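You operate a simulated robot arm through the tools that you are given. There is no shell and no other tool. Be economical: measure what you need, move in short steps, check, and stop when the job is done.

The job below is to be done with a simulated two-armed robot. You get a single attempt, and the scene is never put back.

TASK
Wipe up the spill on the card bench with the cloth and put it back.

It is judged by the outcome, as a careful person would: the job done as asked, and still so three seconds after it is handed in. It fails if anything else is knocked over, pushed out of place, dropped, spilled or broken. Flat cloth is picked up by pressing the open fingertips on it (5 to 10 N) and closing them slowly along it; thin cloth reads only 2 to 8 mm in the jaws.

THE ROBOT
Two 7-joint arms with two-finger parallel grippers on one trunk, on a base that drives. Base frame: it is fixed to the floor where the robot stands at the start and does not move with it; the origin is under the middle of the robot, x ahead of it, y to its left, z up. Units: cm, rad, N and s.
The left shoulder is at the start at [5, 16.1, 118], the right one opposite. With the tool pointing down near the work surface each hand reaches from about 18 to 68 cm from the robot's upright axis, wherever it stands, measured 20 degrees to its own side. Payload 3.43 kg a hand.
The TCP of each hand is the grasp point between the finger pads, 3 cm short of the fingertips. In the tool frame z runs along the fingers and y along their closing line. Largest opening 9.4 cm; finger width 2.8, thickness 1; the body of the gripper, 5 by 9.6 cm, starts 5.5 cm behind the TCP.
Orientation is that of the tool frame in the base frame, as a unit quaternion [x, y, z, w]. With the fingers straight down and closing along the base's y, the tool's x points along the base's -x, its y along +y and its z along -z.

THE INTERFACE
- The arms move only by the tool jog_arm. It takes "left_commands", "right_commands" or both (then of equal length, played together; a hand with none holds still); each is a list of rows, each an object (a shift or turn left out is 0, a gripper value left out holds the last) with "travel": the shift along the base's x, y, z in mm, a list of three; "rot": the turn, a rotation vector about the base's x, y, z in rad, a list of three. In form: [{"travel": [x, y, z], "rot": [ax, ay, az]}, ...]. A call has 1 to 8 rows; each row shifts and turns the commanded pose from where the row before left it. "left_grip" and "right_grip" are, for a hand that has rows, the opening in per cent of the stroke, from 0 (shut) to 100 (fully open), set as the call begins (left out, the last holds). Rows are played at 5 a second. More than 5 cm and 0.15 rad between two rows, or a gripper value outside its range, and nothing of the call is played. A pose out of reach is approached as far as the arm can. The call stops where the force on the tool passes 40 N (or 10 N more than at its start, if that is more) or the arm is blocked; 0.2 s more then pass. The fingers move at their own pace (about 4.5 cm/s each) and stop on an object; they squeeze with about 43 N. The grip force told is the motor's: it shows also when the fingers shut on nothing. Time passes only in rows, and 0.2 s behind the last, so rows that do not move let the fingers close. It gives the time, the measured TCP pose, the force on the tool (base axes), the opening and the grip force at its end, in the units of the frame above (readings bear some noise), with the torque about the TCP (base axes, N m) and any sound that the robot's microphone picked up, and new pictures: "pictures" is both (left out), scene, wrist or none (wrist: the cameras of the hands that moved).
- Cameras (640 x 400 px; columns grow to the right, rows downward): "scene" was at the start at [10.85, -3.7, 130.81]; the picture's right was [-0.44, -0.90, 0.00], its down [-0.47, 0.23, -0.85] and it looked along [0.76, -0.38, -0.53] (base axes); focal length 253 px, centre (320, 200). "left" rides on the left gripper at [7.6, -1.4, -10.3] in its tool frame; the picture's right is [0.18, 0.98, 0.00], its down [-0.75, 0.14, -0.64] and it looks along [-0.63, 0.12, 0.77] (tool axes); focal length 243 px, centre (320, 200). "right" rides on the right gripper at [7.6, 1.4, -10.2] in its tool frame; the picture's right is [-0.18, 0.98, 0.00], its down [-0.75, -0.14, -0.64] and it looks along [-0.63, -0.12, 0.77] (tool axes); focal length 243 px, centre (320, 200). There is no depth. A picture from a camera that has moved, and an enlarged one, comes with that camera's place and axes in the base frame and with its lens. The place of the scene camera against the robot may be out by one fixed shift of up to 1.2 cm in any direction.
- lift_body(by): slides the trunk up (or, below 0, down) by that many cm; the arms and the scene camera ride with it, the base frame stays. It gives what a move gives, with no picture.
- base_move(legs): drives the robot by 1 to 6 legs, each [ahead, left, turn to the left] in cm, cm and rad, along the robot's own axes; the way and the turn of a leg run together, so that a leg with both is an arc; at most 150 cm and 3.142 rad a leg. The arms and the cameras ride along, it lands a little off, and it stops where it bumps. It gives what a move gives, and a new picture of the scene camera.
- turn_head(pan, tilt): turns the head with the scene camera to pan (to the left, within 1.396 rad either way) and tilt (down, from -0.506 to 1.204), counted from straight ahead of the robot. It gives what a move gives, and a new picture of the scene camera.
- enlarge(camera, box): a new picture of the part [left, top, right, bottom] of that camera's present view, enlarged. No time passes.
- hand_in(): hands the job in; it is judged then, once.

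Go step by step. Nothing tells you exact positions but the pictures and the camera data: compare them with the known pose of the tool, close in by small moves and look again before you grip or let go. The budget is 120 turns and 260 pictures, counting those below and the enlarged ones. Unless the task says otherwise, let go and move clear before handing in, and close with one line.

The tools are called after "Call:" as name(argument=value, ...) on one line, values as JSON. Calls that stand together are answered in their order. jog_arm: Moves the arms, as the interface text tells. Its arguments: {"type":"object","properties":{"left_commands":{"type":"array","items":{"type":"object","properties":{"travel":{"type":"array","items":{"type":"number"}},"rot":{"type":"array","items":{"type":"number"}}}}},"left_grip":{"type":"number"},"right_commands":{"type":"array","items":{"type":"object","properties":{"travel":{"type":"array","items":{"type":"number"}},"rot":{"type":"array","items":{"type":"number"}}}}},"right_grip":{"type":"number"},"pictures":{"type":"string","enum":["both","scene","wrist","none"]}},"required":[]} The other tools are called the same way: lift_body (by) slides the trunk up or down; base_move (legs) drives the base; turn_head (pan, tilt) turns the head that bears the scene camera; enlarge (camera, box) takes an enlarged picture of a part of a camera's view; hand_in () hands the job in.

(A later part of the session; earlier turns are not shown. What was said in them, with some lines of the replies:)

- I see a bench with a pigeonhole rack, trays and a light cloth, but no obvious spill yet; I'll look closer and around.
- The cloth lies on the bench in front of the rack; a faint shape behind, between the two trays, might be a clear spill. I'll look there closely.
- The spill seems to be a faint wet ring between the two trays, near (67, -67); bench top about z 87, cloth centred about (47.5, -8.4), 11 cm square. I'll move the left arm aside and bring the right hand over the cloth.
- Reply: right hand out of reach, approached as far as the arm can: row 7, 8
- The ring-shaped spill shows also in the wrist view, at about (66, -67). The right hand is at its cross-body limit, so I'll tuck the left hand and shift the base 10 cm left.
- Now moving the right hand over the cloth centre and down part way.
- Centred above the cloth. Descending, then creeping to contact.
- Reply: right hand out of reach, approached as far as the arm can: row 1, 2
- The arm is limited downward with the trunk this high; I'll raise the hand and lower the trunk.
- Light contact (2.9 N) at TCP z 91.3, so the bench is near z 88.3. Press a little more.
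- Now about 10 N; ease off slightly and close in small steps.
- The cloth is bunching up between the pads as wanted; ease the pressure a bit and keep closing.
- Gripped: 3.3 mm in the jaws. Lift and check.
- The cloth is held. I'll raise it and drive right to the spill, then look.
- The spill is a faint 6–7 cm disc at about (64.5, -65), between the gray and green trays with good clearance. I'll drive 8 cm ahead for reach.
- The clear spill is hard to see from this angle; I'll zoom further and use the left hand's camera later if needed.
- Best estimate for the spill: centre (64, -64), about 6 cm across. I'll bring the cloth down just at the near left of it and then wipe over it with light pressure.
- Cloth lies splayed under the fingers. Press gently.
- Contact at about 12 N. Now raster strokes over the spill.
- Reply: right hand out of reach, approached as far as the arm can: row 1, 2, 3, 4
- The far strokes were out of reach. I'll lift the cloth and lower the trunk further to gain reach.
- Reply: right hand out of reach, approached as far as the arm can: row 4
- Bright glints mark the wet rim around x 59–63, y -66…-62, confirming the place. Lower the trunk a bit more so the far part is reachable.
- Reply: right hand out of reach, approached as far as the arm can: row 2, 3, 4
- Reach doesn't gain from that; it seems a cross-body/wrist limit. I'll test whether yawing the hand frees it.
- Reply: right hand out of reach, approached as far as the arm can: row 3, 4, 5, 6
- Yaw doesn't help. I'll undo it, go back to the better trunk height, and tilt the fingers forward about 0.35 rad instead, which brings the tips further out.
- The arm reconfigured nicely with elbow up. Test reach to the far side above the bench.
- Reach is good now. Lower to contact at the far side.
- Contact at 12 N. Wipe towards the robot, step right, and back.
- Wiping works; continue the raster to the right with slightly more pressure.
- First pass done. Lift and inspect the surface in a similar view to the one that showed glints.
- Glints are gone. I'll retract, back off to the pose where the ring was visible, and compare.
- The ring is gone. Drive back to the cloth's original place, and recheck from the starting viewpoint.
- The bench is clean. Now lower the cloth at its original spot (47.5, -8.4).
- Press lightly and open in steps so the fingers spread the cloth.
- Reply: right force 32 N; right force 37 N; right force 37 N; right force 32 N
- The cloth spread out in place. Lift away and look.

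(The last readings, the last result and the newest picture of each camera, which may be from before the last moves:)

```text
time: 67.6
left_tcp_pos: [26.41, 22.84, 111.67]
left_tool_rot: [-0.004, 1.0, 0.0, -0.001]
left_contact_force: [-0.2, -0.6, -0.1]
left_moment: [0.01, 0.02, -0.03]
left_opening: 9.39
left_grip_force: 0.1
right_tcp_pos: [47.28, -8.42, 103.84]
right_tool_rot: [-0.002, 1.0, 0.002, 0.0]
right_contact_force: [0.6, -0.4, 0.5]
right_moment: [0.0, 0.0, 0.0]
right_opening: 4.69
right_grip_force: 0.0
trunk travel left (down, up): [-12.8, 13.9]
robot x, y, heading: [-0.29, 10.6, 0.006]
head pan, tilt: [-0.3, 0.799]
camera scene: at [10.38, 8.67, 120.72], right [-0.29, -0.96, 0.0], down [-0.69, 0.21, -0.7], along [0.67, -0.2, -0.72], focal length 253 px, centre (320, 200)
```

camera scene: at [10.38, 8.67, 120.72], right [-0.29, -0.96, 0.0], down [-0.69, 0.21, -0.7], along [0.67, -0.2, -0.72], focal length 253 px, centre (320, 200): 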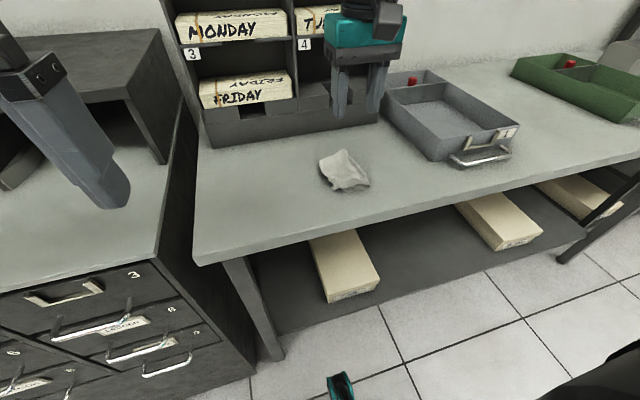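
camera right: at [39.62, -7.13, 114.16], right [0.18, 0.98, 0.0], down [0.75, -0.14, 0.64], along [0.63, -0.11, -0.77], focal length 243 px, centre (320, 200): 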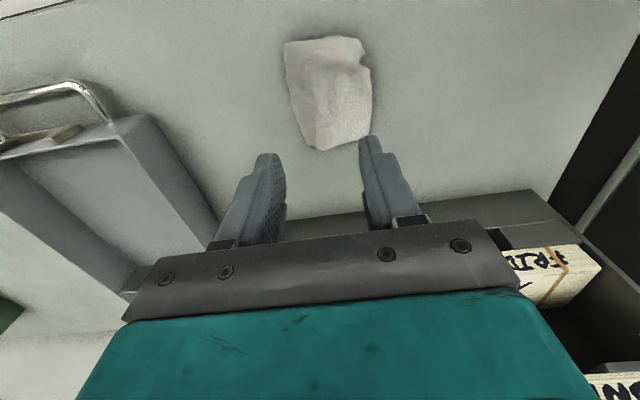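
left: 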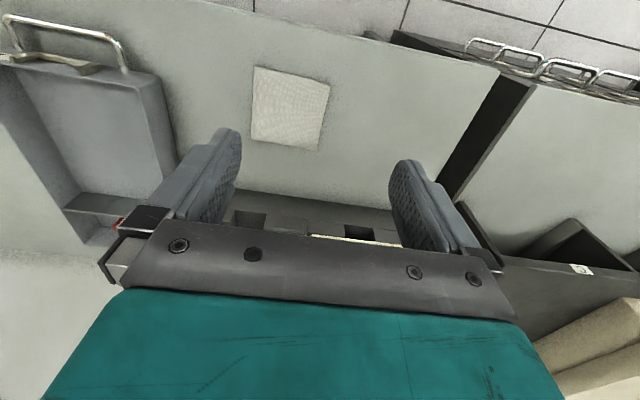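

Cloth is back within about a centimetre of its place. I'll raise the hand clear, return to the starting viewpoint and do a last check of the spill area.

Call:
jog_arm(right_commands=[{"travel": [-20, -20, 30]}, {"travel": [-20, -30, 20]}, {"travel": [-20, -40, 10]}], pictures="none")

Call:
lift_body(by=8)

Call:
base_move(legs=[[0, -10.6, 0]])

Call:
turn_head(pan=-0.7, tilt=0.6)

Call:
enlarge(camera="scene", box=[200, 100, 440, 250])

```text
time: 68.4
left_tcp_pos: [26.47, 22.76, 111.69]
left_tool_rot: [-0.004, 1.0, 0.0, 0.001]
left_contact_force: [0.1, 0.2, 0.2]
left_moment: [0.05, -0.01, -0.05]
left_opening: 9.41
left_grip_force: 0.1
right_tcp_pos: [41.45, -17.68, 109.71]
right_tool_rot: [-0.004, 1.0, 0.001, 0.001]
right_contact_force: [0.0, 0.5, 0.7]
right_moment: [0.01, 0.0, 0.0]
right_opening: 4.71
right_grip_force: 0.0
trunk travel left (down, up): [-12.8, 13.9]
robot x, y, heading: [0.03, 10.78, 0.01]
head pan, tilt: [-0.3, 0.799]
```

```text
time: 69.6
left_tcp_pos: [26.47, 22.91, 119.64]
left_tool_rot: [-0.003, 1.0, 0.0, 0.001]
left_contact_force: [0.0, -0.2, -0.1]
left_moment: [0.0, 0.01, 0.0]
left_opening: 9.39
left_grip_force: 0.1
right_tcp_pos: [41.46, -17.59, 117.81]
right_tool_rot: [-0.002, 1.0, 0.001, 0.0]
right_contact_force: [0.0, 0.8, 0.1]
right_moment: [0.01, 0.0, -0.05]
right_opening: 4.7
right_grip_force: 0.1
trunk travel left (down, up): [-20.8, 5.9]
robot x, y, heading: [-0.24, 10.98, 0.005]
head pan, tilt: [-0.3, 0.799]
```

```text
time: 71.2
left_tcp_pos: [26.45, 12.08, 119.82]
left_tool_rot: [-0.005, 1.0, 0.0, -0.001]
left_contact_force: [0.8, -0.7, -0.8]
left_moment: [0.03, 0.0, -0.01]
left_opening: 9.38
left_grip_force: 0.0
right_tcp_pos: [41.55, -28.29, 117.76]
right_tool_rot: [-0.004, 1.0, 0.001, 0.001]
right_contact_force: [-1.0, 0.7, 0.2]
right_moment: [0.02, -0.02, 0.03]
right_opening: 4.7
right_grip_force: 0.1
trunk travel left (down, up): [-20.8, 5.9]
robot x, y, heading: [-0.17, -0.1, 0.011]
head pan, tilt: [-0.3, 0.799]
camera scene: at [10.46, -2.16, 128.71], right [-0.29, -0.96, 0.0], down [-0.69, 0.21, -0.7], along [0.67, -0.2, -0.72], focal length 253 px, centre (320, 200)
```

scene: 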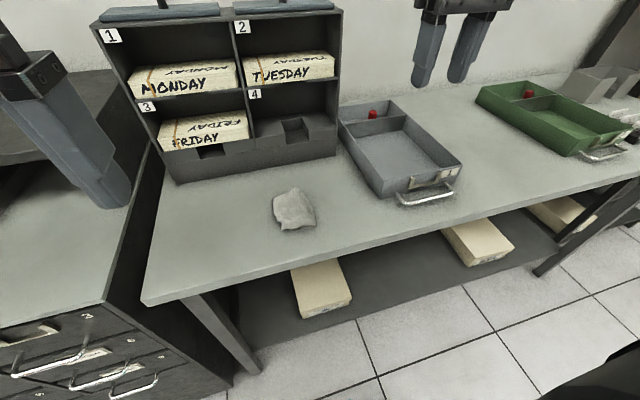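

```text
time: 72.1
left_tcp_pos: [26.48, 11.98, 119.78]
left_tool_rot: [-0.005, 1.0, -0.001, 0.0]
left_contact_force: [0.5, -1.0, 0.6]
left_moment: [0.03, 0.0, 0.01]
left_opening: 9.37
left_grip_force: 0.0
right_tcp_pos: [41.57, -28.2, 117.83]
right_tool_rot: [-0.004, 1.0, 0.001, 0.0]
right_contact_force: [0.6, -0.2, 0.4]
right_moment: [0.0, 0.02, -0.01]
right_opening: 4.71
right_grip_force: 0.1
trunk travel left (down, up): [-20.8, 5.9]
robot x, y, heading: [-0.47, 0.03, 0.008]
head pan, tilt: [-0.7, 0.6]
camera scene: at [9.54, -5.43, 130.4], right [-0.64, -0.77, 0.0], down [-0.44, 0.36, -0.82], along [0.64, -0.53, -0.57], focal length 253 px, centre (320, 200)
```

scene: 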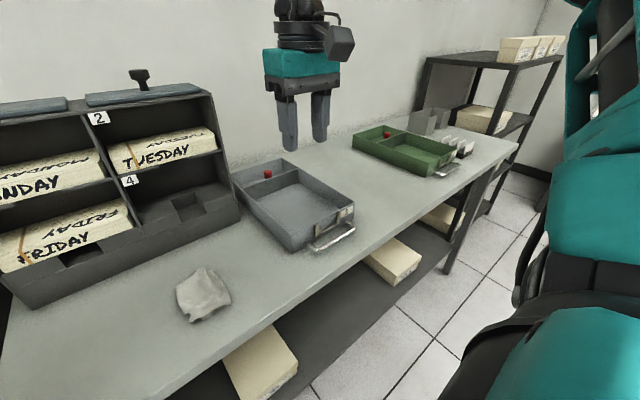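

```text
2.67 times, centred on (320, 175) of scene
camera zoom: at [9.54, -5.43, 130.4], right [-0.64, -0.77, 0.0], down [-0.44, 0.36, -0.82], along [0.64, -0.53, -0.57], focal length 675 px, centre (320, 267)
```

zoom: 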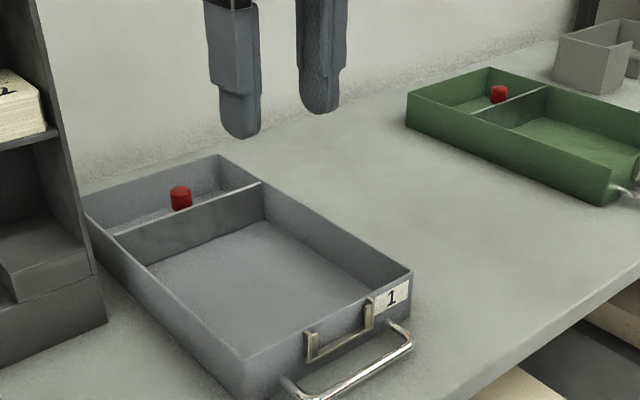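

The ring seen at the start is gone from the same viewpoint, the trays haven't moved, and the cloth is back in its place. Handing in.

Call:
hand_in()

```text
The job is handed in.
```

I wiped up the spill between the two trays and put the cloth back within about 2 cm of where it lay; it is a little crumpled, and I saw nothing else disturbed.
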